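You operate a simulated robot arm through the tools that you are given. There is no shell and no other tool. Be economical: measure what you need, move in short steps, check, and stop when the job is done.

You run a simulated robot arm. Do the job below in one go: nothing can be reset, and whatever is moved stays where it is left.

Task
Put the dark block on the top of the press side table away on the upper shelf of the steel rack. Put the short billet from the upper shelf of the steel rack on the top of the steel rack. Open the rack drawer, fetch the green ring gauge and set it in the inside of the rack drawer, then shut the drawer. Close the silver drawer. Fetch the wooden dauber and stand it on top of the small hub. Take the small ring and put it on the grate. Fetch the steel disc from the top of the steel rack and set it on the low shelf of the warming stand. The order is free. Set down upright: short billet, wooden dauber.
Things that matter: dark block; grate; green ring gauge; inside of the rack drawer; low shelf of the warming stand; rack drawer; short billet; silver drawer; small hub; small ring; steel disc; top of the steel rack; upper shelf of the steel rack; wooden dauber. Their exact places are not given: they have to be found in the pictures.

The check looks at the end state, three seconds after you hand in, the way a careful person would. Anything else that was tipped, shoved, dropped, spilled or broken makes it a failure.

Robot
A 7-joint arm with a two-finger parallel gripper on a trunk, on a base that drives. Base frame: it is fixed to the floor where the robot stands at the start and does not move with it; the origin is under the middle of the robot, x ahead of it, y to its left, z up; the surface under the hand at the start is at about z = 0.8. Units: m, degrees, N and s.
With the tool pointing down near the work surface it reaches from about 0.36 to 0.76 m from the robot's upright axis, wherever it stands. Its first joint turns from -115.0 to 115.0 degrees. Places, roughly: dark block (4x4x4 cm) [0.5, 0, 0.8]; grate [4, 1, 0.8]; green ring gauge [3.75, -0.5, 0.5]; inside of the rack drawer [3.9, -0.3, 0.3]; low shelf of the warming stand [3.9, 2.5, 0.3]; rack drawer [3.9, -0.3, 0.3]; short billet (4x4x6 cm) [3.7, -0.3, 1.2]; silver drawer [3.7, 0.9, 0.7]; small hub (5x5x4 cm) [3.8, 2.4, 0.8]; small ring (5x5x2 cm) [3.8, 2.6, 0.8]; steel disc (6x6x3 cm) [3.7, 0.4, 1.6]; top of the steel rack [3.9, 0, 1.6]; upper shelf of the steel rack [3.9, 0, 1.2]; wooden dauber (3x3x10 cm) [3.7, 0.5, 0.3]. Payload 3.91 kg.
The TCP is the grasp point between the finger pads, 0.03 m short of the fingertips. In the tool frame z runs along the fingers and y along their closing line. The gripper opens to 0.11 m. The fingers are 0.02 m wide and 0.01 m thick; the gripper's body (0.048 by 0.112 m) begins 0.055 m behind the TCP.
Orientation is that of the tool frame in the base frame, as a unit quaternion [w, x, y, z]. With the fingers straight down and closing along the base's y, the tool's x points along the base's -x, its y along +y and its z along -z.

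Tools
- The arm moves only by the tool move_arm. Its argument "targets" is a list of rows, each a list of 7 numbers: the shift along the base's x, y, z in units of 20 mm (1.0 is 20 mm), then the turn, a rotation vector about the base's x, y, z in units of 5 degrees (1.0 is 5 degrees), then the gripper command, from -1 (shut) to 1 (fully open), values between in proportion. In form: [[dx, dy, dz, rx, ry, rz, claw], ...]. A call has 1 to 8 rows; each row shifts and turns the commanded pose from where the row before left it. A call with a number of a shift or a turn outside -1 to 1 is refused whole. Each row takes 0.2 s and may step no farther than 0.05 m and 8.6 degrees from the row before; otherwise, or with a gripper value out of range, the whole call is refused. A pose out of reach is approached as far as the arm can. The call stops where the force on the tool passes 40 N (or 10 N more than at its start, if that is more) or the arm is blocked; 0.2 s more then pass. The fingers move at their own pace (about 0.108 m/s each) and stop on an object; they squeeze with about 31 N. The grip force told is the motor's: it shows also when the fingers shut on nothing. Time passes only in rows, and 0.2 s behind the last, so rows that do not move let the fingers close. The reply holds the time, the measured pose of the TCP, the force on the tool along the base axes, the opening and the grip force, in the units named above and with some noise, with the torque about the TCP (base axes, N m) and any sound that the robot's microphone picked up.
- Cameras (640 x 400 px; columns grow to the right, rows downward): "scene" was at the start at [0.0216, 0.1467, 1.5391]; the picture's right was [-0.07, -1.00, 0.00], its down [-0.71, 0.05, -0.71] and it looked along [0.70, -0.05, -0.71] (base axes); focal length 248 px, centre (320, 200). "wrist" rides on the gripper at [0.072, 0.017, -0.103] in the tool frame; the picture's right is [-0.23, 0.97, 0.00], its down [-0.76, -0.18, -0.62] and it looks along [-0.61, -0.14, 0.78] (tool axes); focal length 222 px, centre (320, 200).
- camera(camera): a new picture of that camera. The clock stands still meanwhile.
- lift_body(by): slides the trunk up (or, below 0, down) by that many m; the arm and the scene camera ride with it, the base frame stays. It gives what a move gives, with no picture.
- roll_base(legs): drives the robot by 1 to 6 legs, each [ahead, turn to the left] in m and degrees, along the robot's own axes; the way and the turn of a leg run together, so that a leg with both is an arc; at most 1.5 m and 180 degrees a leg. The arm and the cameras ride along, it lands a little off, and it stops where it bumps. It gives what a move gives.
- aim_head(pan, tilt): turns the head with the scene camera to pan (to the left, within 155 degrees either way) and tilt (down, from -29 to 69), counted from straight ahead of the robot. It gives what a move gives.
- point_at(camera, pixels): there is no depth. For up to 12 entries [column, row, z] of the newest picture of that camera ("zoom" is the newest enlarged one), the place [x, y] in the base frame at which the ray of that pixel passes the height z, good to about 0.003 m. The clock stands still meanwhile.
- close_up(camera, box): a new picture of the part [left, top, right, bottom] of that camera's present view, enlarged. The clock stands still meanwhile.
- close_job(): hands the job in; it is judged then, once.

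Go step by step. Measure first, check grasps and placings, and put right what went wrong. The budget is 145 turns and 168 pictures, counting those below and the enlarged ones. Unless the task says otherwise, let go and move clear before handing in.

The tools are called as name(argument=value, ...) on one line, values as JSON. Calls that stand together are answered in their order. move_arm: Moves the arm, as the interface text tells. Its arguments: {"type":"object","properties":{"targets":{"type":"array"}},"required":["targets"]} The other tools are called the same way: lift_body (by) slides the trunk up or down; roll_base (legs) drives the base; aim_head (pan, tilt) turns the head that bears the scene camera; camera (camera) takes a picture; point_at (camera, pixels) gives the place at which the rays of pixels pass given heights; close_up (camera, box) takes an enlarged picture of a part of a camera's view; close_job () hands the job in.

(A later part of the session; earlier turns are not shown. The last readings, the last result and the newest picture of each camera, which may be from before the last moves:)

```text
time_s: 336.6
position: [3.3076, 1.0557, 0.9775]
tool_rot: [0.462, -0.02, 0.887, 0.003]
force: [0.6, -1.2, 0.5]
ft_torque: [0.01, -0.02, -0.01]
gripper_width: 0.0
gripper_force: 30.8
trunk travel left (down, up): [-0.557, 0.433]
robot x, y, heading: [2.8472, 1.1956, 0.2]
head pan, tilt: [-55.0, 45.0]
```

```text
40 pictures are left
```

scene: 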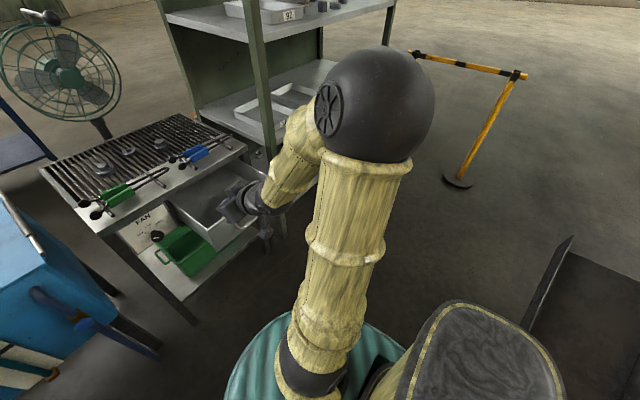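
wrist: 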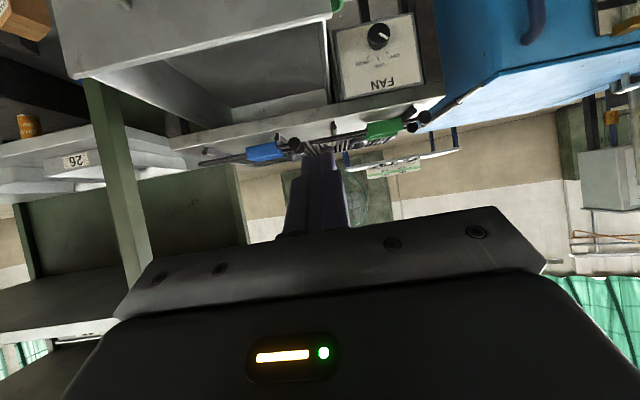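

The elbow touches nothing outside; the arm is just folded too close to the body. I'll extend it 0.12 m forward, straighten the hand, and back the base instead.

move_arm(targets=[[1, 0, 0, 0, 0.5, -0.2, -1], [1, 0, 0, 0.15, 0.5, -0.24, -1], [1, 0, 0, 0, 0, 0, -1], [1, 0, 0, 0, 0, 0, -1], [1, 0, 0, 0, 0, 0, -1], [1, 0, 0, 0, 0, 0, -1], [1, 0, 0, 0, 0, 0, -1]])

roll_base(legs=[[-0.1, 0]])

lift_body(by=-0.15)

aim_head(pan=-5, tilt=45)

camera(camera="wrist")

camera(camera="scene")

```text
time_s: 337.0
position: [3.2975, 1.065, 0.9804]
tool_rot: [0.464, -0.026, 0.885, 0.006]
force: [-1.2, 0.3, 0.3]
ft_torque: [-0.04, -0.03, 0.01]
gripper_width: 0.0
gripper_force: 30.7
trunk travel left (down, up): [-0.557, 0.433]
robot x, y, heading: [2.8523, 1.1984, 0.0]
head pan, tilt: [-55.0, 45.0]
stopped in row 1: the arm was blocked; the commanded pose is now the measured one
```

```text
time_s: 337.7
position: [3.3118, 1.1515, 1.0064]
tool_rot: [0.507, -0.153, 0.846, 0.058]
force: [0.7, 0.4, -0.8]
ft_torque: [-0.04, -0.03, -0.03]
gripper_width: 0.0
gripper_force: 30.8
trunk travel left (down, up): [-0.557, 0.433]
robot x, y, heading: [2.8454, 1.1993, 0.3]
head pan, tilt: [-55.0, 45.0]
stopped in leg 1: the robot was blocked; the commanded pose is now the measured one
```

```text
time_s: 339.5
position: [3.305, 1.1411, 0.8557]
tool_rot: [0.504, -0.14, 0.85, 0.053]
force: [0.2, 0.7, -0.3]
ft_torque: [-0.01, 0.02, -0.03]
gripper_width: 0.0002
gripper_force: 31.1
trunk travel left (down, up): [-0.407, 0.583]
robot x, y, heading: [2.8458, 1.2043, -0.0]
head pan, tilt: [-55.0, 45.0]
```

```text
time_s: 340.6
position: [3.3054, 1.1412, 0.855]
tool_rot: [0.505, -0.14, 0.85, 0.054]
force: [0.1, 0.6, 0.3]
ft_torque: [0.0, 0.03, 0.02]
gripper_width: 0.0
gripper_force: 31.2
trunk travel left (down, up): [-0.407, 0.583]
robot x, y, heading: [2.8471, 1.1987, 0.0]
head pan, tilt: [-5.0, 45.0]
```

```text
39 pictures are left
```

wrist: 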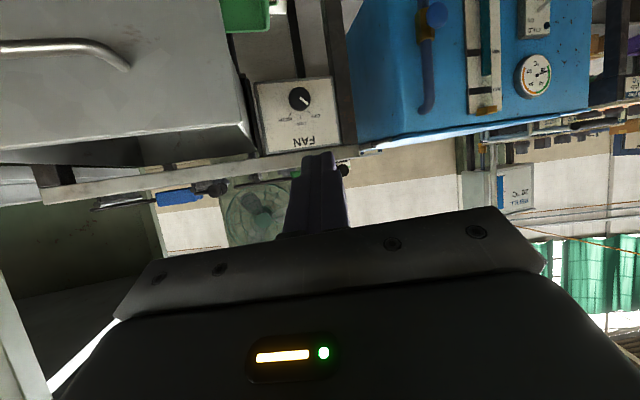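

```text
38 pictures are left
```

scene: 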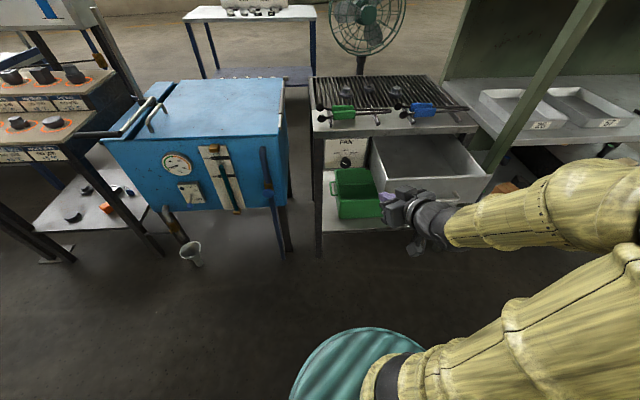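

The arm came free; the hand is turned by about 20°. I'll rotate it back over a few rows while extending a bit.

move_arm(targets=[[0.5, -0.5, 0, 0.05, 0.5, -0.7, -1], [0.5, -0.5, 0, 0.05, 0.5, -0.7, -1], [0.5, -0.5, 0, 0.05, 0.5, -0.7, -1], [0.5, -0.5, 0, 0.05, 0.5, -0.7, -1], [0.5, -0.5, 0, 0.03, 0.3, -0.66, -1]])

```text
time_s: 341.4
position: [3.3021, 1.1041, 0.8395]
tool_rot: [0.454, -0.044, 0.89, 0.019]
force: [-0.5, 0.1, 0.3]
ft_torque: [-0.04, 0.0, -0.02]
gripper_width: 0.0
gripper_force: 31.1
trunk travel left (down, up): [-0.407, 0.583]
robot x, y, heading: [2.8447, 1.1977, 0.3]
head pan, tilt: [-5.0, 45.0]
stopped in row 3: the arm was blocked; the commanded pose is now the measured one
```

Still stuck in the folded pose. I'll try pure outward motion without rotation.

move_arm(targets=[[0.5, 0.5, 0, 0, 0, 0, -1], [0.5, 0.5, 0, 0, 0, 0, -1], [1, 0, 0, 0, 0, 0, -1], [1, 0, 0, 0, 0, 0, -1], [1, 0, 0, 0, 0, 0, -1]])

```text
time_s: 342.6
position: [3.3661, 1.0883, 0.8448]
tool_rot: [0.453, 0.002, 0.891, -0.008]
force: [-0.5, 0.1, 0.2]
ft_torque: [0.02, -0.02, 0.03]
gripper_width: 0.0001
gripper_force: 31.2
trunk travel left (down, up): [-0.407, 0.583]
robot x, y, heading: [2.8484, 1.2001, 0.1]
head pan, tilt: [-5.0, 45.0]
```

It's free now: hand at (3.366, 1.088). I'll lower in front of the drawer's face.

lift_body(by=-0.19)

camera(camera="wrist")

camera(camera="scene")

```text
time_s: 344.6
position: [3.3657, 1.0876, 0.6552]
tool_rot: [0.455, 0.0, 0.89, -0.006]
force: [-0.1, 0.2, -0.4]
ft_torque: [0.04, -0.02, 0.0]
gripper_width: 0.0
gripper_force: 31.2
trunk travel left (down, up): [-0.217, 0.773]
robot x, y, heading: [2.8476, 1.1984, -0.1]
head pan, tilt: [-5.0, 45.0]
```

```text
37 pictures are left
```

wrist: 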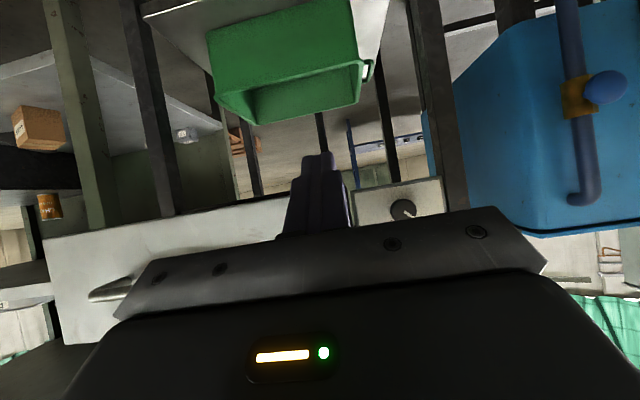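

```text
36 pictures are left
```

scene: 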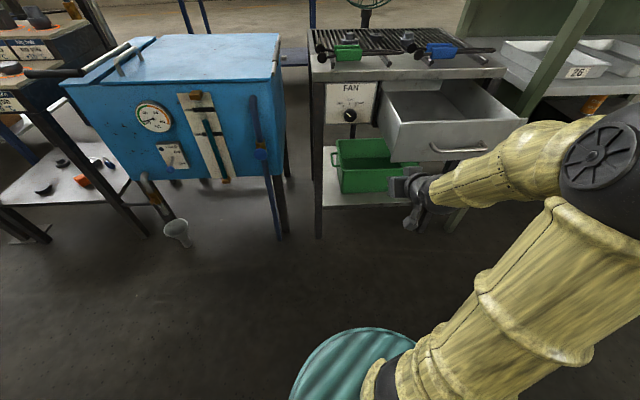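

The fingertips are below the drawer's face. I'll determine the face's height.

point_at(camera="scene", pixels=[[393, 125, 0.75], [393, 125, 0.8], [408, 160, 0.65], [408, 160, 0.7], [458, 148, 0.7], [458, 148, 0.74], [525, 120, 0.75], [515, 160, 0.65]])

point_at(camera="wrist", pixels=[[270, 195, 0.66], [270, 195, 0.68], [270, 195, 0.7], [110, 290, 0.74]])

```text
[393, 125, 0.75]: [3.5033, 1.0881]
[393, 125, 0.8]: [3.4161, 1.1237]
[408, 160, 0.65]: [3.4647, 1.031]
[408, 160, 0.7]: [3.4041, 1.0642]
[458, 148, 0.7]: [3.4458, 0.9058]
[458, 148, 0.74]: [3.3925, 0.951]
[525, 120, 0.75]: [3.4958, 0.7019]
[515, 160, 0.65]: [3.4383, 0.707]
```

```text
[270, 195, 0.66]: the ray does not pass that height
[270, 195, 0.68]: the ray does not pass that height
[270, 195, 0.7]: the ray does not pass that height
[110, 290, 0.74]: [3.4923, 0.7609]
```

The face is at x≈3.475, y 0.72–1.08, z 0.65–0.765, handle at (3.45, 0.905, 0.69). I'll move to y≈0.905 with the tips above the handle.

lift_body(by=0.1)

move_arm(targets=[[0.1, -1, 0, 0, 0.2, 0, -1], [0.1, -1, 0, 0, 0.2, 0, -1], [0, -1, 0, 0, 0.2, 0, -1], [0, -1, 0, 0, 0.2, 0, -1], [0, -1, 0, 0, 0, 0, -1], [0, -1, 0, 0, 0, 0, -1], [0, -1, 0, 0, 0, 0, -1], [0, -1, 0, 0, 0, 0, -1]])

camera(camera="wrist")

```text
time_s: 346.0
position: [3.3646, 1.0882, 0.7551]
tool_rot: [0.454, 0.002, 0.891, -0.007]
force: [0.7, -0.8, 0.0]
ft_torque: [-0.02, -0.07, -0.01]
gripper_width: 0.0
gripper_force: 31.4
trunk travel left (down, up): [-0.317, 0.673]
robot x, y, heading: [2.8454, 1.1982, 0.0]
head pan, tilt: [-5.0, 45.0]
```

```text
time_s: 346.7
position: [3.3524, 1.0429, 0.7633]
tool_rot: [0.447, -0.001, 0.895, -0.009]
force: [-0.2, 0.6, 0.3]
ft_torque: [-0.02, 0.0, -0.02]
gripper_width: 0.0002
gripper_force: 30.6
trunk travel left (down, up): [-0.317, 0.673]
robot x, y, heading: [2.845, 1.1994, 0.1]
head pan, tilt: [-5.0, 45.0]
stopped in row 3: the arm was blocked; the commanded pose is now the measured one
```

```text
35 pictures are left
```

wrist: 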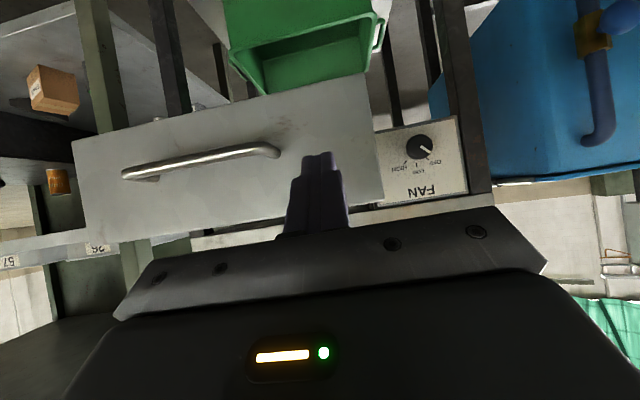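

The arm's right side is at a limit in this pose, so I'll turn the base 15° right and go ahead 0.12 m instead.

roll_base(legs=[[0, -15], [0.12, 0]])

camera(camera="wrist")

camera(camera="scene")

```text
time_s: 347.4
position: [3.3271, 1.0474, 0.7731]
tool_rot: [0.465, -0.007, 0.885, -0.006]
force: [-0.2, -0.8, 0.2]
ft_torque: [0.0, 0.0, 0.03]
gripper_width: 0.0002
gripper_force: 31.4
trunk travel left (down, up): [-0.317, 0.673]
robot x, y, heading: [2.8449, 1.1993, 0.3]
head pan, tilt: [-5.0, 45.0]
stopped in leg 1: the robot was blocked; the commanded pose is now the measured one
```

```text
34 pictures are left
```

wrist: 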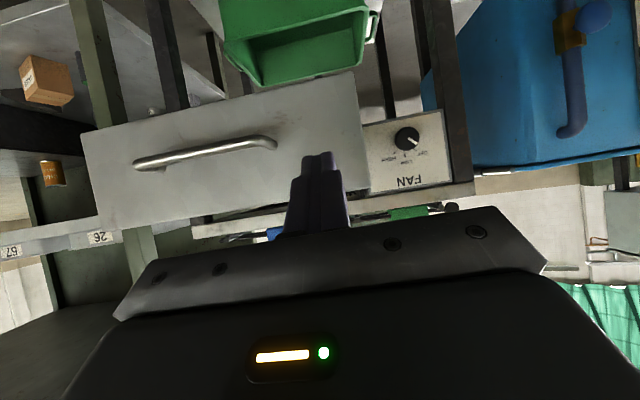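

```text
33 pictures are left
```

scene: 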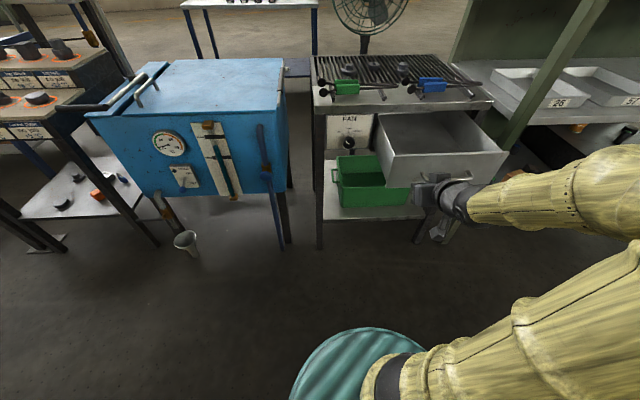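

The hand's tip is actually in front of the face's left part (y≈1.05), above the handle level. Pushing straight ahead unfolds the arm, so I'll simply push there.

move_arm(targets=[[0.6, -0.2, -0.3, 0, 0, 0, -1], [1, -0.2, -0.3, 0, 0, 0, -1], [1, -0.2, 0, 0, 0, 0, -1], [1, -0.2, 0, 0, 0, 0, -1], [1, 0, 0, 0, 0, 0, -1], [1, 0, 0, 0, 0, 0, -1], [1, 0, 0, 0, 0, 0, -1], [1, 0, 0, 0, 0, 0, -1]])

camera(camera="wrist")

```text
time_s: 347.8
position: [3.3222, 1.0552, 0.7765]
tool_rot: [0.476, -0.014, 0.88, -0.001]
force: [0.1, -0.1, 0.0]
ft_torque: [0.04, -0.02, 0.04]
gripper_width: 0.0
gripper_force: 30.7
trunk travel left (down, up): [-0.317, 0.673]
robot x, y, heading: [2.8462, 1.2, 0.5]
head pan, tilt: [-5.0, 45.0]
stopped in row 1: the arm was blocked; the commanded pose is now the measured one
```

```text
32 pictures are left
```

wrist: 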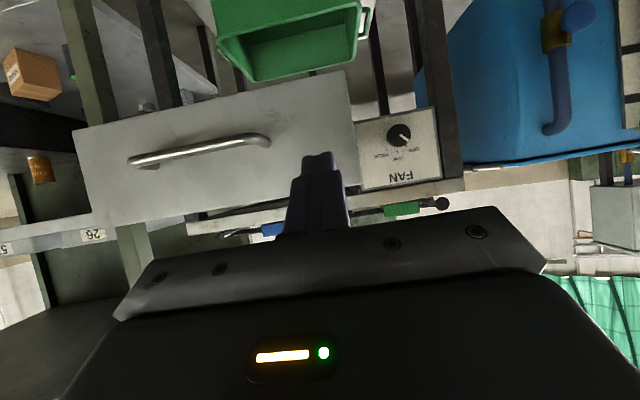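

The first joint seems to be at its limit; moving left relieved it before. I'll go left-and-out first, then curve back onto the face.

move_arm(targets=[[0.4, 0.6, 0, 0, 0, 0, -1], [0.4, 0.6, 0, 0, 0, 0, -1], [0.8, 0, -0.3, 0, 0, 0, -1], [0.8, -0.5, -0.3, 0, 0.3, 0, -1], [0.8, -0.5, -0.3, 0, 0.3, 0, -1], [0.8, -0.5, 0, 0, 0.3, 0, -1], [0.8, -0.5, 0, 0, 0, 0, -1], [0.8, -0.5, 0, 0, 0, 0, -1]])

camera(camera="wrist")

```text
time_s: 348.1
position: [3.3273, 1.1106, 0.779]
tool_rot: [0.484, -0.07, 0.872, 0.033]
force: [0.1, -0.3, -0.3]
ft_torque: [-0.01, 0.01, 0.01]
gripper_width: 0.0
gripper_force: 31.5
trunk travel left (down, up): [-0.317, 0.673]
robot x, y, heading: [2.8449, 1.201, 0.4]
head pan, tilt: [-5.0, 45.0]
stopped in row 1: the arm was blocked; the commanded pose is now the measured one
```

```text
31 pictures are left
```

wrist: 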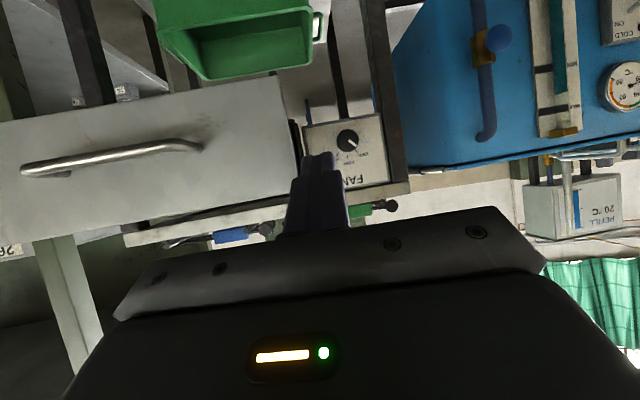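

move_arm(targets=[[0.5, 0.5, 0, 0, 0, 0, -1], [0.5, 0.5, 0, 0, 0, 0, -1], [0.8, 0, 0, 0, 0, 0, -1], [0.8, 0, 0, 0, 0, 0, -1], [0.8, 0, 0, 0, 0, 0, -1]])

```text
time_s: 348.7
position: [3.33, 1.1095, 0.7766]
tool_rot: [0.493, -0.049, 0.868, 0.023]
force: [-0.3, -0.3, 0.1]
ft_torque: [-0.01, 0.03, 0.02]
gripper_width: 0.0
gripper_force: 30.8
trunk travel left (down, up): [-0.317, 0.673]
robot x, y, heading: [2.8463, 1.1993, 0.5]
head pan, tilt: [-5.0, 45.0]
stopped in row 2: the arm was blocked; the commanded pose is now the measured one
```

The hand's tilt grows with each block (now ~59°), so a wrist limit is likely. I'll relieve it by tilting the fingers back down in place.

move_arm(targets=[[0.2, 0, 0, 0, 0.8, 0, -1], [0.2, 0, 0, 0, 0.8, 0, -1], [0.2, 0, 0, 0, 0.8, 0, -1], [0.2, 0, 0, 0, 0.8, 0, -1], [0.2, 0, 0, 0, 0.8, 0, -1]])

```text
time_s: 349.3
position: [3.335, 1.1753, 0.7874]
tool_rot: [0.441, -0.127, 0.887, 0.056]
force: [-0.3, 0.0, 0.2]
ft_torque: [0.03, 0.0, -0.02]
gripper_width: 0.0
gripper_force: 30.9
trunk travel left (down, up): [-0.317, 0.673]
robot x, y, heading: [2.8467, 1.1986, 0.5]
head pan, tilt: [-5.0, 45.0]
stopped in row 3: the arm was blocked; the commanded pose is now the measured one
```

It yields towards the left. I'll follow that with leftward, outward rows.

move_arm(targets=[[0.2, 0.8, 0.3, 0, 0, 0, -1], [0.3, 0.8, 0.3, 0, 0, 0, -1], [0.6, 0.5, 0.3, 0, 0, 0, -1], [0.8, 0, 0.3, 0, 0, 0, -1], [0.8, 0, 0, 0, 0, 0, -1]])

camera(camera="scene")

```text
time_s: 349.7
position: [3.3209, 1.2323, 0.7986]
tool_rot: [0.454, -0.188, 0.867, 0.085]
force: [0.5, -0.6, 0.1]
ft_torque: [0.03, -0.01, 0.02]
gripper_width: 0.0001
gripper_force: 31.3
out of reach, approached as far as the arm can: row 1
trunk travel left (down, up): [-0.317, 0.673]
robot x, y, heading: [2.8443, 1.2009, 0.2]
head pan, tilt: [-5.0, 45.0]
stopped in row 1: the arm was blocked; the commanded pose is now the measured one
```

```text
30 pictures are left
```

scene: 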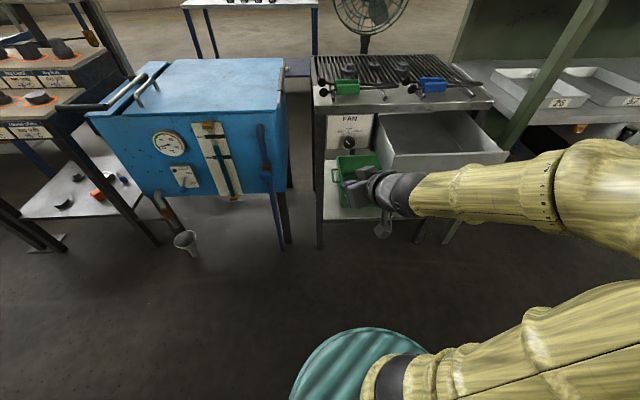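

The forearm points left while the hand points ahead, so the wrist's yaw is at its limit. I'll let the hand yaw left while extending forward and up.

move_arm(targets=[[0.3, 0, 0.3, 0, 0, 1, -1], [0.5, 0, 0.3, 0, 0, 1, -1], [0.7, 0, 0.3, 0, 0, 0.5, -1], [0.8, 0, 0.5, 0, 0, 0, -1], [0.8, 0, 0.5, 0, 0, 0, -1]])

```text
time_s: 350.0
position: [3.3044, 1.2633, 0.8122]
tool_rot: [0.46, -0.239, 0.848, 0.107]
force: [-0.2, 0.7, 0.2]
ft_torque: [-0.02, -0.01, -0.05]
gripper_width: 0.0001
gripper_force: 30.9
trunk travel left (down, up): [-0.317, 0.673]
robot x, y, heading: [2.8437, 1.1995, 0.4]
head pan, tilt: [-5.0, 45.0]
stopped in row 1: the arm was blocked; the commanded pose is now the measured one
```

I'll try pure upward motion to open the elbow.

move_arm(targets=[[0, 0, 0.5, 0, 0, 0, -1], [0, 0, 1, 0, 0, 0, -1], [0, 0, 1, 0, 0, 0, -1], [0, 0, 1, 0, 0, 0, -1], [0, 0, 1, 0, 0, 0, -1], [0, 0, 1, 0, 0, 0, -1]])

aim_head(pan=-50, tilt=55)

camera(camera="scene")

```text
time_s: 350.3
position: [3.2767, 1.3063, 0.8255]
tool_rot: [0.467, -0.294, 0.823, 0.133]
force: [0.6, 0.2, 0.0]
ft_torque: [-0.01, -0.02, 0.03]
gripper_width: 0.0002
gripper_force: 31.2
out of reach, approached as far as the arm can: row 1
trunk travel left (down, up): [-0.317, 0.673]
robot x, y, heading: [2.8467, 1.1993, 0.5]
head pan, tilt: [-5.0, 45.0]
stopped in row 1: the arm was blocked; the commanded pose is now the measured one
```

```text
time_s: 351.4
position: [3.278, 1.3061, 0.8261]
tool_rot: [0.467, -0.292, 0.824, 0.132]
force: [-0.2, 0.6, -0.2]
ft_torque: [0.02, 0.0, 0.0]
gripper_width: 0.0001
gripper_force: 30.7
trunk travel left (down, up): [-0.317, 0.673]
robot x, y, heading: [2.8435, 1.1971, 0.4]
head pan, tilt: [-50.0, 55.0]
```

```text
29 pictures are left
```

scene: 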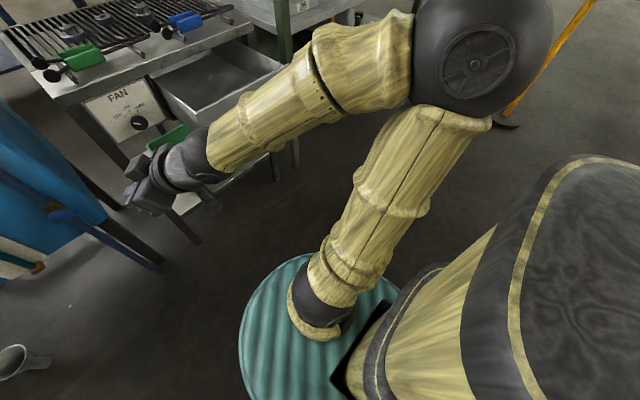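

The elbow is jammed near the torso; each slip was the first joint swinging left. I'll follow that arc deliberately (left, slightly back, yawing left).

move_arm(targets=[[-0.6, 0.9, 0.2, 0, 0, 0.7, -1], [-0.65, 0.85, 0.2, 0, 0, 0.7, -1], [-0.7, 0.8, 0.1, 0, 0, 0.7, -1], [-0.75, 0.75, 0.1, 0, 0, 0.7, -1], [-0.75, 0.7, 0, 0, 0, 0.7, -1], [-0.75, 0.7, 0, 0, 0, 0.7, -1]])

```text
time_s: 351.8
position: [3.2426, 1.3398, 0.837]
tool_rot: [0.471, -0.343, 0.798, 0.152]
force: [1.2, -0.3, 0.1]
ft_torque: [0.0, 0.0, 0.0]
gripper_width: 0.0
gripper_force: 30.5
trunk travel left (down, up): [-0.317, 0.673]
robot x, y, heading: [2.8507, 1.2003, 0.3]
head pan, tilt: [-50.0, 55.0]
stopped in row 1: the arm was blocked; the commanded pose is now the measured one
```

The hand is being drawn inward (now 0.42 m from the axis, tilt 56°). I'll pitch the fingers down about the hand's own lateral axis while moving radially out.

move_arm(targets=[[0.5, 0.2, 0, -0.72, 0.68, 0, -1], [0.5, 0.2, 0, -0.72, 0.68, 0, -1], [0.5, 0.2, 0, -0.72, 0.68, 0, -1], [0.5, 0.2, 0, -0.72, 0.68, 0, -1], [0.5, 0.2, 0, -0.72, 0.68, 0, -1], [0.5, 0.2, 0, -0.72, 0.68, 0, -1]])

```text
time_s: 352.1
position: [3.2106, 1.3672, 0.8427]
tool_rot: [0.469, -0.387, 0.776, 0.168]
force: [0.9, -0.5, -0.9]
ft_torque: [0.0, 0.04, 0.04]
gripper_width: 0.0
gripper_force: 30.4
trunk travel left (down, up): [-0.317, 0.673]
robot x, y, heading: [2.8465, 1.2011, 0.3]
head pan, tilt: [-50.0, 55.0]
stopped in row 1: the arm was blocked; the commanded pose is now the measured one
```

Every command gives the same drift. I'll test a null command to see whether the arm holds.

move_arm(targets=[[0, 0, 0, 0, 0, 0, -1], [0, 0, 0, 0, 0, 0, -1], [0, 0, 0, 0, 0, 0, -1]])

```text
time_s: 352.4
position: [3.1958, 1.3707, 0.8477]
tool_rot: [0.468, -0.388, 0.773, 0.184]
force: [-0.4, -0.5, 0.0]
ft_torque: [0.01, 0.0, 0.06]
gripper_width: 0.0001
gripper_force: 30.9
trunk travel left (down, up): [-0.317, 0.673]
robot x, y, heading: [2.8441, 1.1949, 0.4]
head pan, tilt: [-50.0, 55.0]
stopped in row 1: the arm was blocked; the commanded pose is now the measured one
```

The drift is the first joint swinging back left, away from the column, which is what I want. I'll send several such short calls in a row; the area there is free.

move_arm(targets=[[-0.4, 0.6, 0.2, 0, 0, 1, -1], [-0.4, 0.6, 0.2, 0, 0, 1, -1], [-0.4, 0.6, 0, 0, 0, 1, -1]])

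move_arm(targets=[[-0.4, 0.6, 0.2, 0, 0, 1, -1], [-0.4, 0.6, 0.2, 0, 0, 1, -1], [-0.4, 0.6, 0, 0, 0, 1, -1]])

move_arm(targets=[[0, 1, 0.2, 0, 0, 0, -1], [0, 1, 0.2, 0, 0, 0, -1], [0, 1, 0, 0, 0, 0, -1]])

move_arm(targets=[[0.5, 1, 0.2, 0, 0, 0, -1], [0.5, 1, 0.2, 0, 0, 0, -1], [0.5, 1, 0, 0, 0, 0, -1]])

move_arm(targets=[[1, 0, 0, 0, 0, 0, -1], [1, 0, 0, 0, 0, 0, -1], [1, 0, 0, 0, 0, 0, -1]])

camera(camera="scene")

```text
time_s: 353.2
position: [3.1721, 1.3752, 0.855]
tool_rot: [0.461, -0.435, 0.746, 0.202]
force: [0.5, -0.2, 0.7]
ft_torque: [-0.01, -0.03, 0.0]
gripper_width: 0.0
gripper_force: 30.9
trunk travel left (down, up): [-0.317, 0.673]
robot x, y, heading: [2.8438, 1.1995, 0.2]
head pan, tilt: [-50.0, 55.0]
stopped in row 3: the arm was blocked; the commanded pose is now the measured one
```

```text
time_s: 354.0
position: [3.1281, 1.4333, 0.871]
tool_rot: [0.436, -0.561, 0.653, 0.261]
force: [-0.8, -0.1, -0.6]
ft_torque: [-0.01, -0.01, 0.01]
gripper_width: 0.0002
gripper_force: 30.7
trunk travel left (down, up): [-0.317, 0.673]
robot x, y, heading: [2.8436, 1.2019, 0.2]
head pan, tilt: [-50.0, 55.0]
```

```text
time_s: 354.8
position: [3.1323, 1.4769, 0.8774]
tool_rot: [0.438, -0.541, 0.673, 0.25]
force: [0.8, -0.5, -0.5]
ft_torque: [0.03, 0.04, 0.03]
gripper_width: 0.0
gripper_force: 31.4
trunk travel left (down, up): [-0.317, 0.673]
robot x, y, heading: [2.8477, 1.2005, 0.4]
head pan, tilt: [-50.0, 55.0]
stopped in row 3: the arm was blocked; the commanded pose is now the measured one
```

```text
time_s: 355.3
position: [3.1549, 1.4966, 0.8838]
tool_rot: [0.446, -0.521, 0.689, 0.234]
force: [0.6, -0.6, 0.6]
ft_torque: [0.05, 0.03, 0.01]
gripper_width: 0.0
gripper_force: 31.0
trunk travel left (down, up): [-0.317, 0.673]
robot x, y, heading: [2.8458, 1.1982, 0.4]
head pan, tilt: [-50.0, 55.0]
stopped in row 2: the arm was blocked; the commanded pose is now the measured one
```

```text
time_s: 355.6
position: [3.1784, 1.4731, 0.881]
tool_rot: [0.45, -0.487, 0.716, 0.217]
force: [0.1, 0.0, 1.2]
ft_torque: [-0.01, -0.01, 0.01]
gripper_width: 0.0
gripper_force: 31.0
trunk travel left (down, up): [-0.317, 0.673]
robot x, y, heading: [2.846, 1.1954, 0.3]
head pan, tilt: [-50.0, 55.0]
stopped in row 1: the arm was blocked; the commanded pose is now the measured one
```

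```text
28 pictures are left
```

scene: 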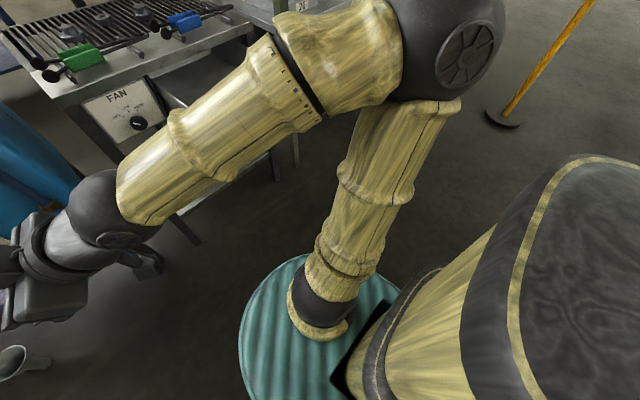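

Leftward swinging with yaw works. I'll extend to the left side (free floor), to open the elbow, then swing back at a larger radius.

move_arm(targets=[[-0.4, 0.8, 0.1, 0, 0, 1, -1], [-0.4, 0.8, 0.1, 0, 0, 1, -1], [-0.3, 1, 0, 0, 0, 0.6, -1]])

move_arm(targets=[[-0.2, 1, 0, 0, 0, 0.5, -1], [-0.2, 1, 0, 0, 0, 0.5, -1], [0, 1, 0, 0, 0, 0.2, -1], [0, 1, 0, 0, 0, 0, -1]])

move_arm(targets=[[0, 1, 0, 0, 0, 0.2, -1], [0, 1, 0, 0, 0, 0.2, -1], [0, 1, 0, 0, 0, 0, -1], [0, 1, 0, 0, 0, 0, -1]])

move_arm(targets=[[0, 1, 0, 0, 0, 0, -1], [0, 1, 0, 0, 0, 0, -1], [0, 1, 0, 0, 0, 0, -1], [0, 1, 0, 0, 0, 0, -1]])

```text
time_s: 356.0
position: [3.1896, 1.4562, 0.8774]
tool_rot: [0.45, -0.463, 0.735, 0.207]
force: [0.6, 0.5, 0.8]
ft_torque: [0.03, 0.0, 0.01]
gripper_width: 0.0003
gripper_force: 31.3
trunk travel left (down, up): [-0.317, 0.673]
robot x, y, heading: [2.8469, 1.1983, 0.1]
head pan, tilt: [-50.0, 55.0]
stopped in row 1: the arm was blocked; the commanded pose is now the measured one
```

```text
time_s: 356.3
position: [3.2103, 1.4277, 0.8755]
tool_rot: [0.453, -0.419, 0.763, 0.192]
force: [-0.2, 0.6, -0.5]
ft_torque: [0.03, 0.01, 0.02]
gripper_width: 0.0
gripper_force: 31.2
trunk travel left (down, up): [-0.317, 0.673]
robot x, y, heading: [2.8448, 1.1983, 0.3]
head pan, tilt: [-50.0, 55.0]
stopped in row 1: the arm was blocked; the commanded pose is now the measured one
```

```text
time_s: 357.3
position: [3.1618, 1.5428, 0.8869]
tool_rot: [0.456, -0.494, 0.71, 0.212]
force: [-0.4, 1.7, 0.6]
ft_torque: [-0.04, -0.05, -0.11]
gripper_width: 0.0002
gripper_force: 30.5
out of reach, approached as far as the arm can: row 1, 3
trunk travel left (down, up): [-0.317, 0.673]
robot x, y, heading: [2.8482, 1.2019, 0.1]
head pan, tilt: [-50.0, 55.0]
```

```text
time_s: 358.3
position: [3.1617, 1.6256, 0.8849]
tool_rot: [0.455, -0.495, 0.709, 0.213]
force: [0.7, 0.1, 0.0]
ft_torque: [-0.01, 0.0, 0.01]
gripper_width: 0.0
gripper_force: 31.4
trunk travel left (down, up): [-0.317, 0.673]
robot x, y, heading: [2.8463, 1.1999, 0.4]
head pan, tilt: [-50.0, 55.0]
```

Free again, hand at (3.162, 1.626). I'll keep this good arm pose and turn the base −70° so the hand points at the drawer, then advance 0.13 m along −y.

roll_base(legs=[[0, -70], [0.13, 0]])

aim_head(pan=60, tilt=45)

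camera(camera="wrist")

camera(camera="scene")

```text
time_s: 364.0
position: [3.4007, 0.9371, 0.8857]
tool_rot: [0.496, -0.004, 0.864, -0.081]
force: [0.0, -0.6, 0.1]
ft_torque: [0.0, 0.0, 0.03]
gripper_width: 0.0
gripper_force: 31.3
trunk travel left (down, up): [-0.317, 0.673]
robot x, y, heading: [2.8924, 1.0809, -68.5]
head pan, tilt: [-50.0, 55.0]
```

```text
time_s: 365.9
position: [3.4002, 0.9379, 0.8866]
tool_rot: [0.496, -0.004, 0.864, -0.082]
force: [0.0, 0.4, -0.2]
ft_torque: [-0.02, 0.01, 0.02]
gripper_width: 0.0002
gripper_force: 30.9
trunk travel left (down, up): [-0.317, 0.673]
robot x, y, heading: [2.89, 1.0795, -68.4]
head pan, tilt: [60.0, 45.0]
```

```text
27 pictures are left
```

wrist: 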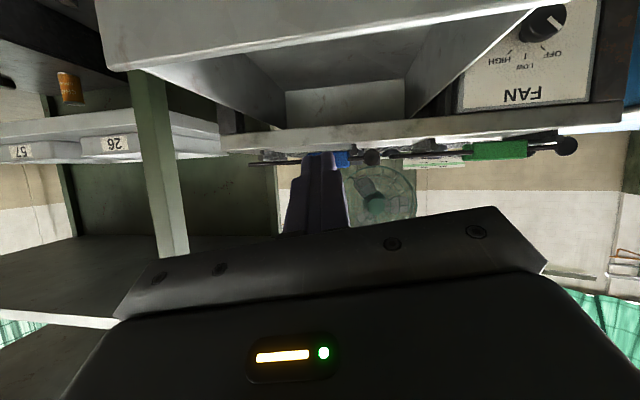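

```text
26 pictures are left
```

scene: 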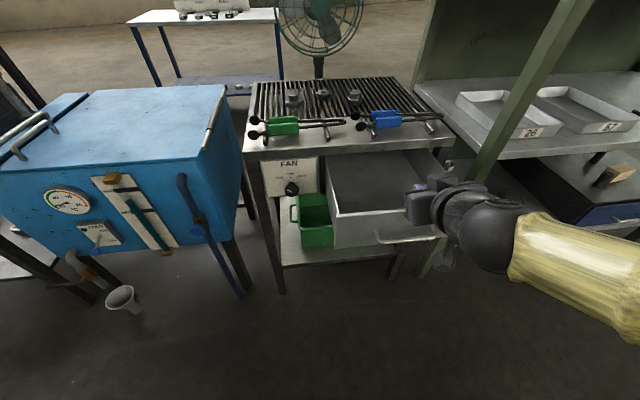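

The hand now faces the drawer's face. I'll lower to just above handle height and push.

lift_body(by=-0.13)

move_arm(targets=[[0.8, 0, 0, 0, 0, 0, -1], [0.8, 0, 0, 0, 0, 0, -1], [0.8, 0, 0, 0, 0, 0, -1], [0.8, 0, 0, 0, 0, 0, -1], [0.8, 0, 0, 0, 0, 0, -1], [0.8, 0, 0, 0, 0, 0, -1]])

camera(camera="wrist")

```text
time_s: 367.5
position: [3.4003, 0.9383, 0.7564]
tool_rot: [0.497, -0.003, 0.864, -0.082]
force: [0.6, -0.6, 0.6]
ft_torque: [0.01, 0.03, 0.01]
gripper_width: 0.0
gripper_force: 30.8
trunk travel left (down, up): [-0.187, 0.803]
robot x, y, heading: [2.8935, 1.0786, -68.4]
head pan, tilt: [60.0, 45.0]
```

```text
time_s: 368.9
position: [3.497, 0.9365, 0.757]
tool_rot: [0.497, -0.004, 0.864, -0.082]
force: [-0.6, -0.1, -0.2]
ft_torque: [-0.01, 0.02, 0.0]
gripper_width: 0.0001
gripper_force: 30.8
trunk travel left (down, up): [-0.187, 0.803]
robot x, y, heading: [2.8908, 1.0788, -68.2]
head pan, tilt: [60.0, 45.0]
```

```text
25 pictures are left
```

wrist: 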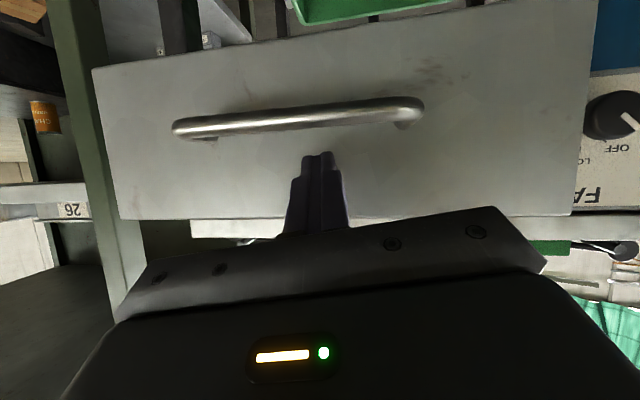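

The fingertips are on the face above the handle. I'll keep pushing until it seats.

move_arm(targets=[[0.9, 0, 0, 0, 0, 0, -1], [0.9, 0, 0, 0, 0, 0, -1], [0.9, 0, 0, 0, 0, 0, -1], [0.9, 0, 0, 0, 0, 0, -1], [0.9, 0, 0, 0, 0, 0, -1], [0.9, 0, 0, 0, 0, 0, -1], [0.9, 0, 0, 0, 0, 0, -1], [0.9, 0, 0, 0, 0, 0, -1]])

move_arm(targets=[[0.5, 0, 0, 0, 0, 0, -1], [0.5, 0, 0, 0, 0, 0, -1], [0.5, 0, 0, 0, 0, 0, -1], [0.4, 0, 0, 0, 0, 0, -1], [0.4, 0, 0, 0, 0, 0, -1], [0.4, 0, 0, 0, 0, 0, -1], [0.4, 0, 0, 0, 0, 0, -1], [0.4, 0, 0, 0, 0, 0, -1]])

camera(camera="wrist")

camera(camera="scene")

```text
time_s: 370.5
position: [3.615, 0.9374, 0.7559]
tool_rot: [0.492, -0.001, 0.866, -0.084]
force: [-29.5, 3.0, 4.2]
ft_torque: [0.13, 0.07, 0.08]
gripper_width: 0.0
gripper_force: 31.7
trunk travel left (down, up): [-0.187, 0.803]
robot x, y, heading: [2.8902, 1.076, -68.4]
head pan, tilt: [60.0, 45.0]
stopped in row 8: the force on the tool passed its limit at 63 N (the readings are from after the stop); the commanded pose is now the measured one
```

```text
time_s: 370.8
position: [3.6137, 0.9382, 0.7565]
tool_rot: [0.491, -0.001, 0.867, -0.085]
force: [-29.9, 2.4, 4.9]
ft_torque: [0.23, 0.0, 0.08]
gripper_width: 0.0
gripper_force: 31.2
trunk travel left (down, up): [-0.187, 0.803]
robot x, y, heading: [2.8944, 1.081, -68.7]
head pan, tilt: [60.0, 45.0]
stopped in row 1: the force on the tool passed its limit at 52 N (the readings are from after the stop); the commanded pose is now the measured one
```

```text
24 pictures are left
```

wrist: 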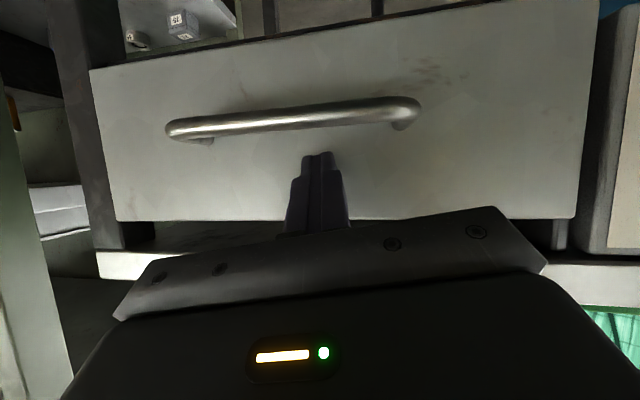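

```text
23 pictures are left
```

scene: 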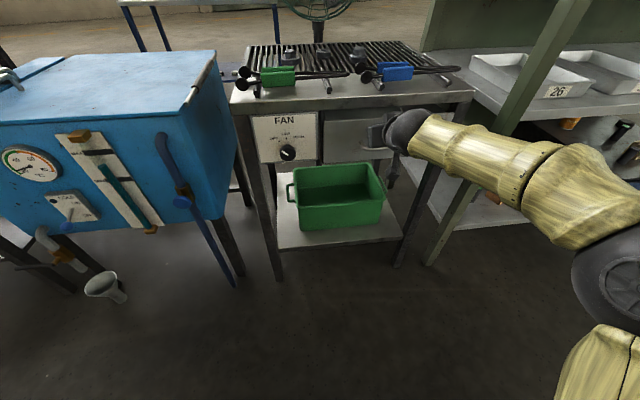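

The drawer stopped at firm resistance and looks flush with the FAN panel. I'll retract while squaring the hand (roll, yaw, tilt to ~45°) and zoom on the drawer to verify.

move_arm(targets=[[-1, 0, 0, 0.21, 0.35, 0.12, -1], [-1, 0, 0, 0.21, 0.35, 0.12, -1], [-1, 0, 0, 0.21, 0.35, 0.12, -1], [-1, 0, 0, 0.21, 0.35, 0.12, -1], [-1, 0, 0, 0.21, 0.35, 0.12, -1], [-1, 0, 0, 0.21, 0.35, 0.12, 0], [-1, 0, 0, 0.21, 0.35, 0.12, 0], [-1, 0, 0, 0.21, 0.35, 0.12, 0]])

close_up(camera="scene", box=[220, 60, 480, 240])

roll_base(legs=[[0, -21.5], [0.45, 0], [0, 21.5]])

camera(camera="scene")

```text
time_s: 372.6
position: [3.4588, 0.9374, 0.7531]
tool_rot: [0.382, -0.011, 0.924, 0.001]
force: [-0.1, 0.3, 1.2]
ft_torque: [-0.01, -0.01, 0.04]
gripper_width: 0.0547
gripper_force: 0.1
trunk travel left (down, up): [-0.187, 0.803]
robot x, y, heading: [2.8905, 1.0838, -68.5]
head pan, tilt: [60.0, 45.0]
```

```text
2.22 times, centred on (350, 150) of scene
```

zoom: 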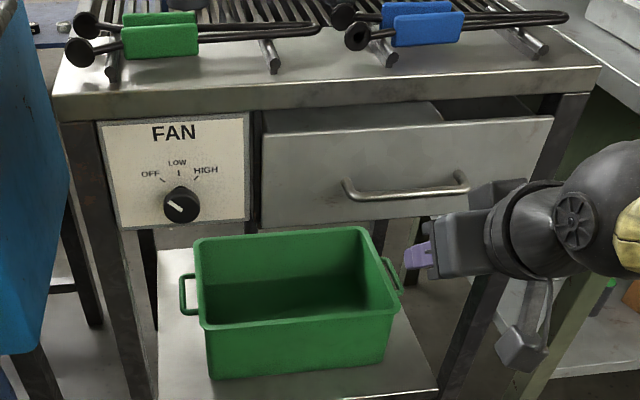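

```text
time_s: 378.8
position: [3.4584, 0.4837, 0.755]
tool_rot: [0.382, -0.01, 0.924, 0.0]
force: [-0.3, -0.6, 0.3]
ft_torque: [-0.02, 0.04, 0.01]
gripper_width: 0.0551
gripper_force: 0.1
trunk travel left (down, up): [-0.187, 0.803]
robot x, y, heading: [2.8974, 0.6263, -68.4]
head pan, tilt: [60.0, 45.0]
```

```text
21 pictures are left
```

scene: 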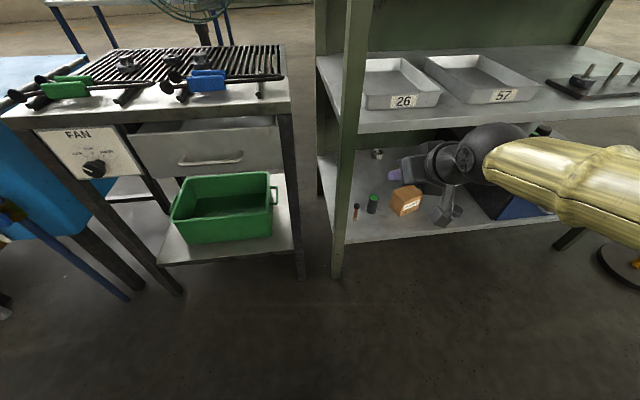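

I need to be sure the silver drawer is fully in; from here I see it at an angle. I'll zoom and measure its face against the FAN panel and leg, and also locate the dauber.

close_up(camera="scene", box=[20, 80, 300, 255])

point_at(camera="scene", pixels=[[280, 126, 0.765], [140, 137, 0.765], [284, 167, 0.65], [140, 179, 0.65], [300, 275, 0], [356, 219, 0.31], [356, 205, 0.41], [372, 212, 0.31], [345, 240, 0.31]])

close_up(camera="scene", box=[330, 150, 470, 250])

```text
2.29 times, centred on (160, 168) of scene
```

zoom: 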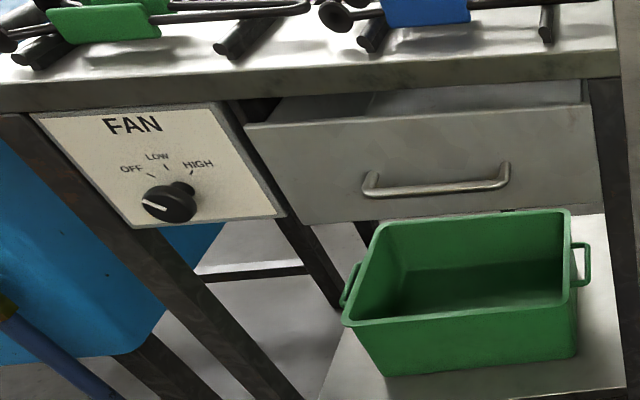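

```text
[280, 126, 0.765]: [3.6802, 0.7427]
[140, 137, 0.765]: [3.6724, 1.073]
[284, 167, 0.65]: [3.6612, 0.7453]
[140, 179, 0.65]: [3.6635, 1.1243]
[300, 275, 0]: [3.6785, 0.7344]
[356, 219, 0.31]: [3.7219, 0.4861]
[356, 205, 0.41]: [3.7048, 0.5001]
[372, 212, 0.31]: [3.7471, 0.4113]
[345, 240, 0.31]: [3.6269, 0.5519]
```

```text
4.00 times, centred on (400, 200) of scene
```

zoom: 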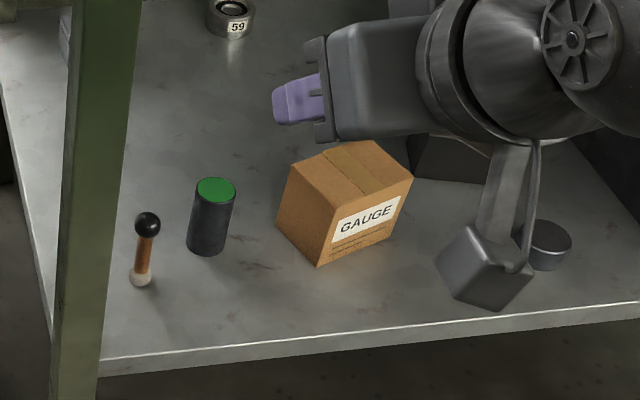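

The silver drawer's face is at x≈3.67, flush with the leg, so it's shut. The dauber stands at about (3.722, 0.487), between the post and the green-topped cylinder. I'll shift the base closer, then lower in front of the rack.

roll_base(legs=[[0, 20], [0.12, 0], [0, -20]])

lift_body(by=-0.18)

move_arm(targets=[[0, 0.8, -1, 0, 0, 1, 0], [0, 0.8, -1, 0, 0, 1, 0], [0, 0.8, -1, 0, 0, 0, 0], [0, 0.8, -1, 0, 0, 0, 0], [0, 0.8, -1, 0, 0, 0, 0], [0, 0, -1, 0, 0, 0, 0], [0, 0, -1, 0, 0, 0, 0], [0, 0, -1, 0, 0, 0, 0]])

camera(camera="wrist")

```text
time_s: 383.0
position: [3.5367, 0.3972, 0.7535]
tool_rot: [0.382, -0.011, 0.924, 0.001]
force: [-0.5, -0.4, -0.5]
ft_torque: [0.03, 0.06, 0.0]
gripper_width: 0.055
gripper_force: 0.0
trunk travel left (down, up): [-0.187, 0.803]
robot x, y, heading: [2.9706, 0.5384, -68.6]
head pan, tilt: [60.0, 45.0]
```

```text
time_s: 385.0
position: [3.537, 0.397, 0.5742]
tool_rot: [0.383, -0.011, 0.924, 0.001]
force: [0.3, 0.0, -0.5]
ft_torque: [0.0, 0.01, -0.02]
gripper_width: 0.055
gripper_force: 0.1
trunk travel left (down, up): [-0.007, 0.983]
robot x, y, heading: [2.9714, 0.5352, -68.6]
head pan, tilt: [60.0, 45.0]
```

```text
time_s: 386.8
position: [3.5349, 0.4775, 0.4142]
tool_rot: [0.381, -0.091, 0.919, 0.034]
force: [0.0, -0.4, -0.1]
ft_torque: [0.0, -0.03, 0.01]
gripper_width: 0.0552
gripper_force: 0.1
trunk travel left (down, up): [-0.007, 0.983]
robot x, y, heading: [2.9734, 0.5406, -68.5]
head pan, tilt: [60.0, 45.0]
```

```text
18 pictures are left
```

wrist: 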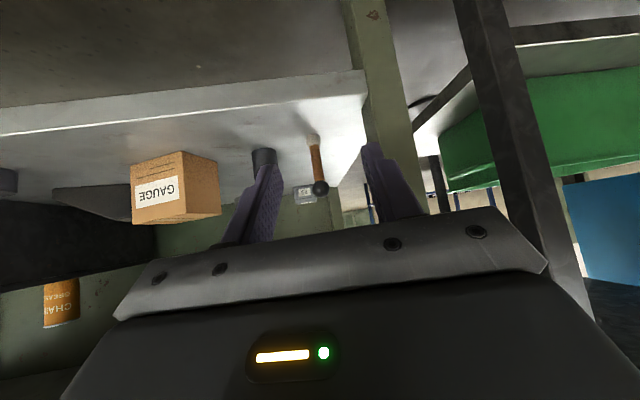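

The dauber is between the fingers at wrist (317,165). I'll measure it.

point_at(camera="wrist", pixels=[[314, 137, 0.31], [314, 137, 0.32], [320, 187, 0.39], [320, 187, 0.4], [262, 155, 0.31]])

```text
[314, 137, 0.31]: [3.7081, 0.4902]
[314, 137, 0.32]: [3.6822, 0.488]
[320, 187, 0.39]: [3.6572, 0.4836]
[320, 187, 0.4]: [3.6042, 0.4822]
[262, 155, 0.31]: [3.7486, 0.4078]
```

The dauber's centre is at about (3.722, 0.489), standing 0.31–0.39. I'll move in to straddle its shaft.

move_arm(targets=[[1, 0.06, -0.2, 0, 0, 0, 0], [1, 0.06, -0.2, 0, 0, 0, 0], [1, 0.06, -0.2, 0, 0, 0, 0], [1, 0.06, -0.2, 0, 0, 0, 0], [1, 0.06, -0.2, 0, 0, 0, 0], [1, 0.06, -0.2, 0, 0, 0, 0], [1, 0.06, -0.2, 0, 0, 0, 0], [0.9, 0.06, -0.2, 0, 0, 0, 0]])

camera(camera="wrist")

```text
time_s: 388.6
position: [3.6948, 0.4851, 0.382]
tool_rot: [0.381, -0.091, 0.919, 0.034]
force: [0.1, -0.6, 0.1]
ft_torque: [0.0, 0.01, 0.0]
gripper_width: 0.0552
gripper_force: 0.1
trunk travel left (down, up): [-0.007, 0.983]
robot x, y, heading: [2.9696, 0.542, -68.4]
head pan, tilt: [60.0, 45.0]
```

```text
17 pictures are left
```

wrist: 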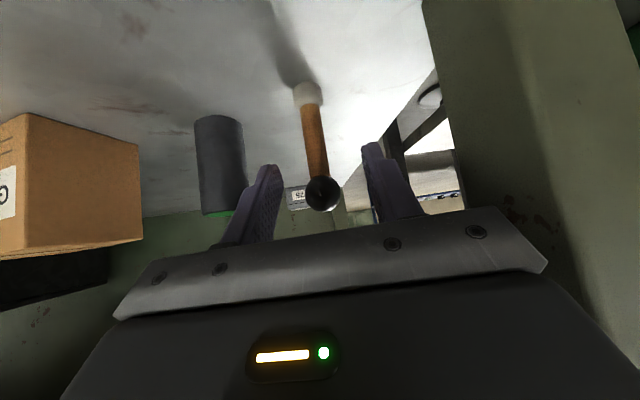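

The shaft is centred between the fingers. I'll finish and grip, then lift.

move_arm(targets=[[0.65, 0.05, -0.7, 0, 0, 0, 0], [0.65, 0.05, -0.7, 0, 0, 0, 0], [0, 0, 0, 0, 0, 0, -1], [0, 0, 0, 0, 0, 0, -1], [0, 0, 0, 0, 0, 0, -1], [0, 0, 0, 0, 0, 0, -1]])

move_arm(targets=[[0, 0, 1, 0, 0, 0, -1], [-0.2, 0, 1, 0, 0, 0, -1], [-1, 0, 0.3, 0, 0, 0, -1], [-1, 0, 0, 0, 0, 0, -1], [-1, 0, 0, 0, 0, 0, -1], [-1, 0, 0, 0, 0, 0, -1], [-1, 0, 0, 0, 0, 0, -1], [-1, 0, 0, 0, 0, 0, -1]])

camera(camera="wrist")

```text
time_s: 390.0
position: [3.7199, 0.4895, 0.3535]
tool_rot: [0.381, -0.092, 0.919, 0.034]
force: [0.6, -0.3, 0.4]
ft_torque: [-0.01, 0.01, -0.02]
gripper_width: 0.0133
gripper_force: 31.0
trunk travel left (down, up): [-0.007, 0.983]
robot x, y, heading: [2.9699, 0.542, -68.8]
head pan, tilt: [60.0, 45.0]
```

```text
time_s: 391.8
position: [3.5969, 0.4891, 0.3991]
tool_rot: [0.382, -0.092, 0.919, 0.034]
force: [0.0, 0.2, -0.6]
ft_torque: [0.01, 0.01, 0.02]
gripper_width: 0.0131
gripper_force: 30.9
trunk travel left (down, up): [-0.007, 0.983]
robot x, y, heading: [2.9723, 0.5394, -68.3]
head pan, tilt: [60.0, 45.0]
```

```text
16 pictures are left
```

wrist: 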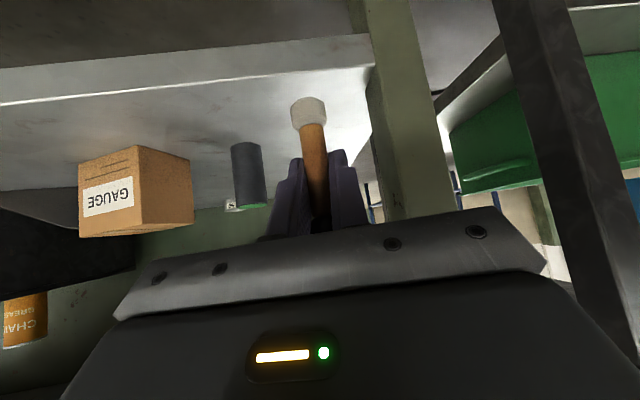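

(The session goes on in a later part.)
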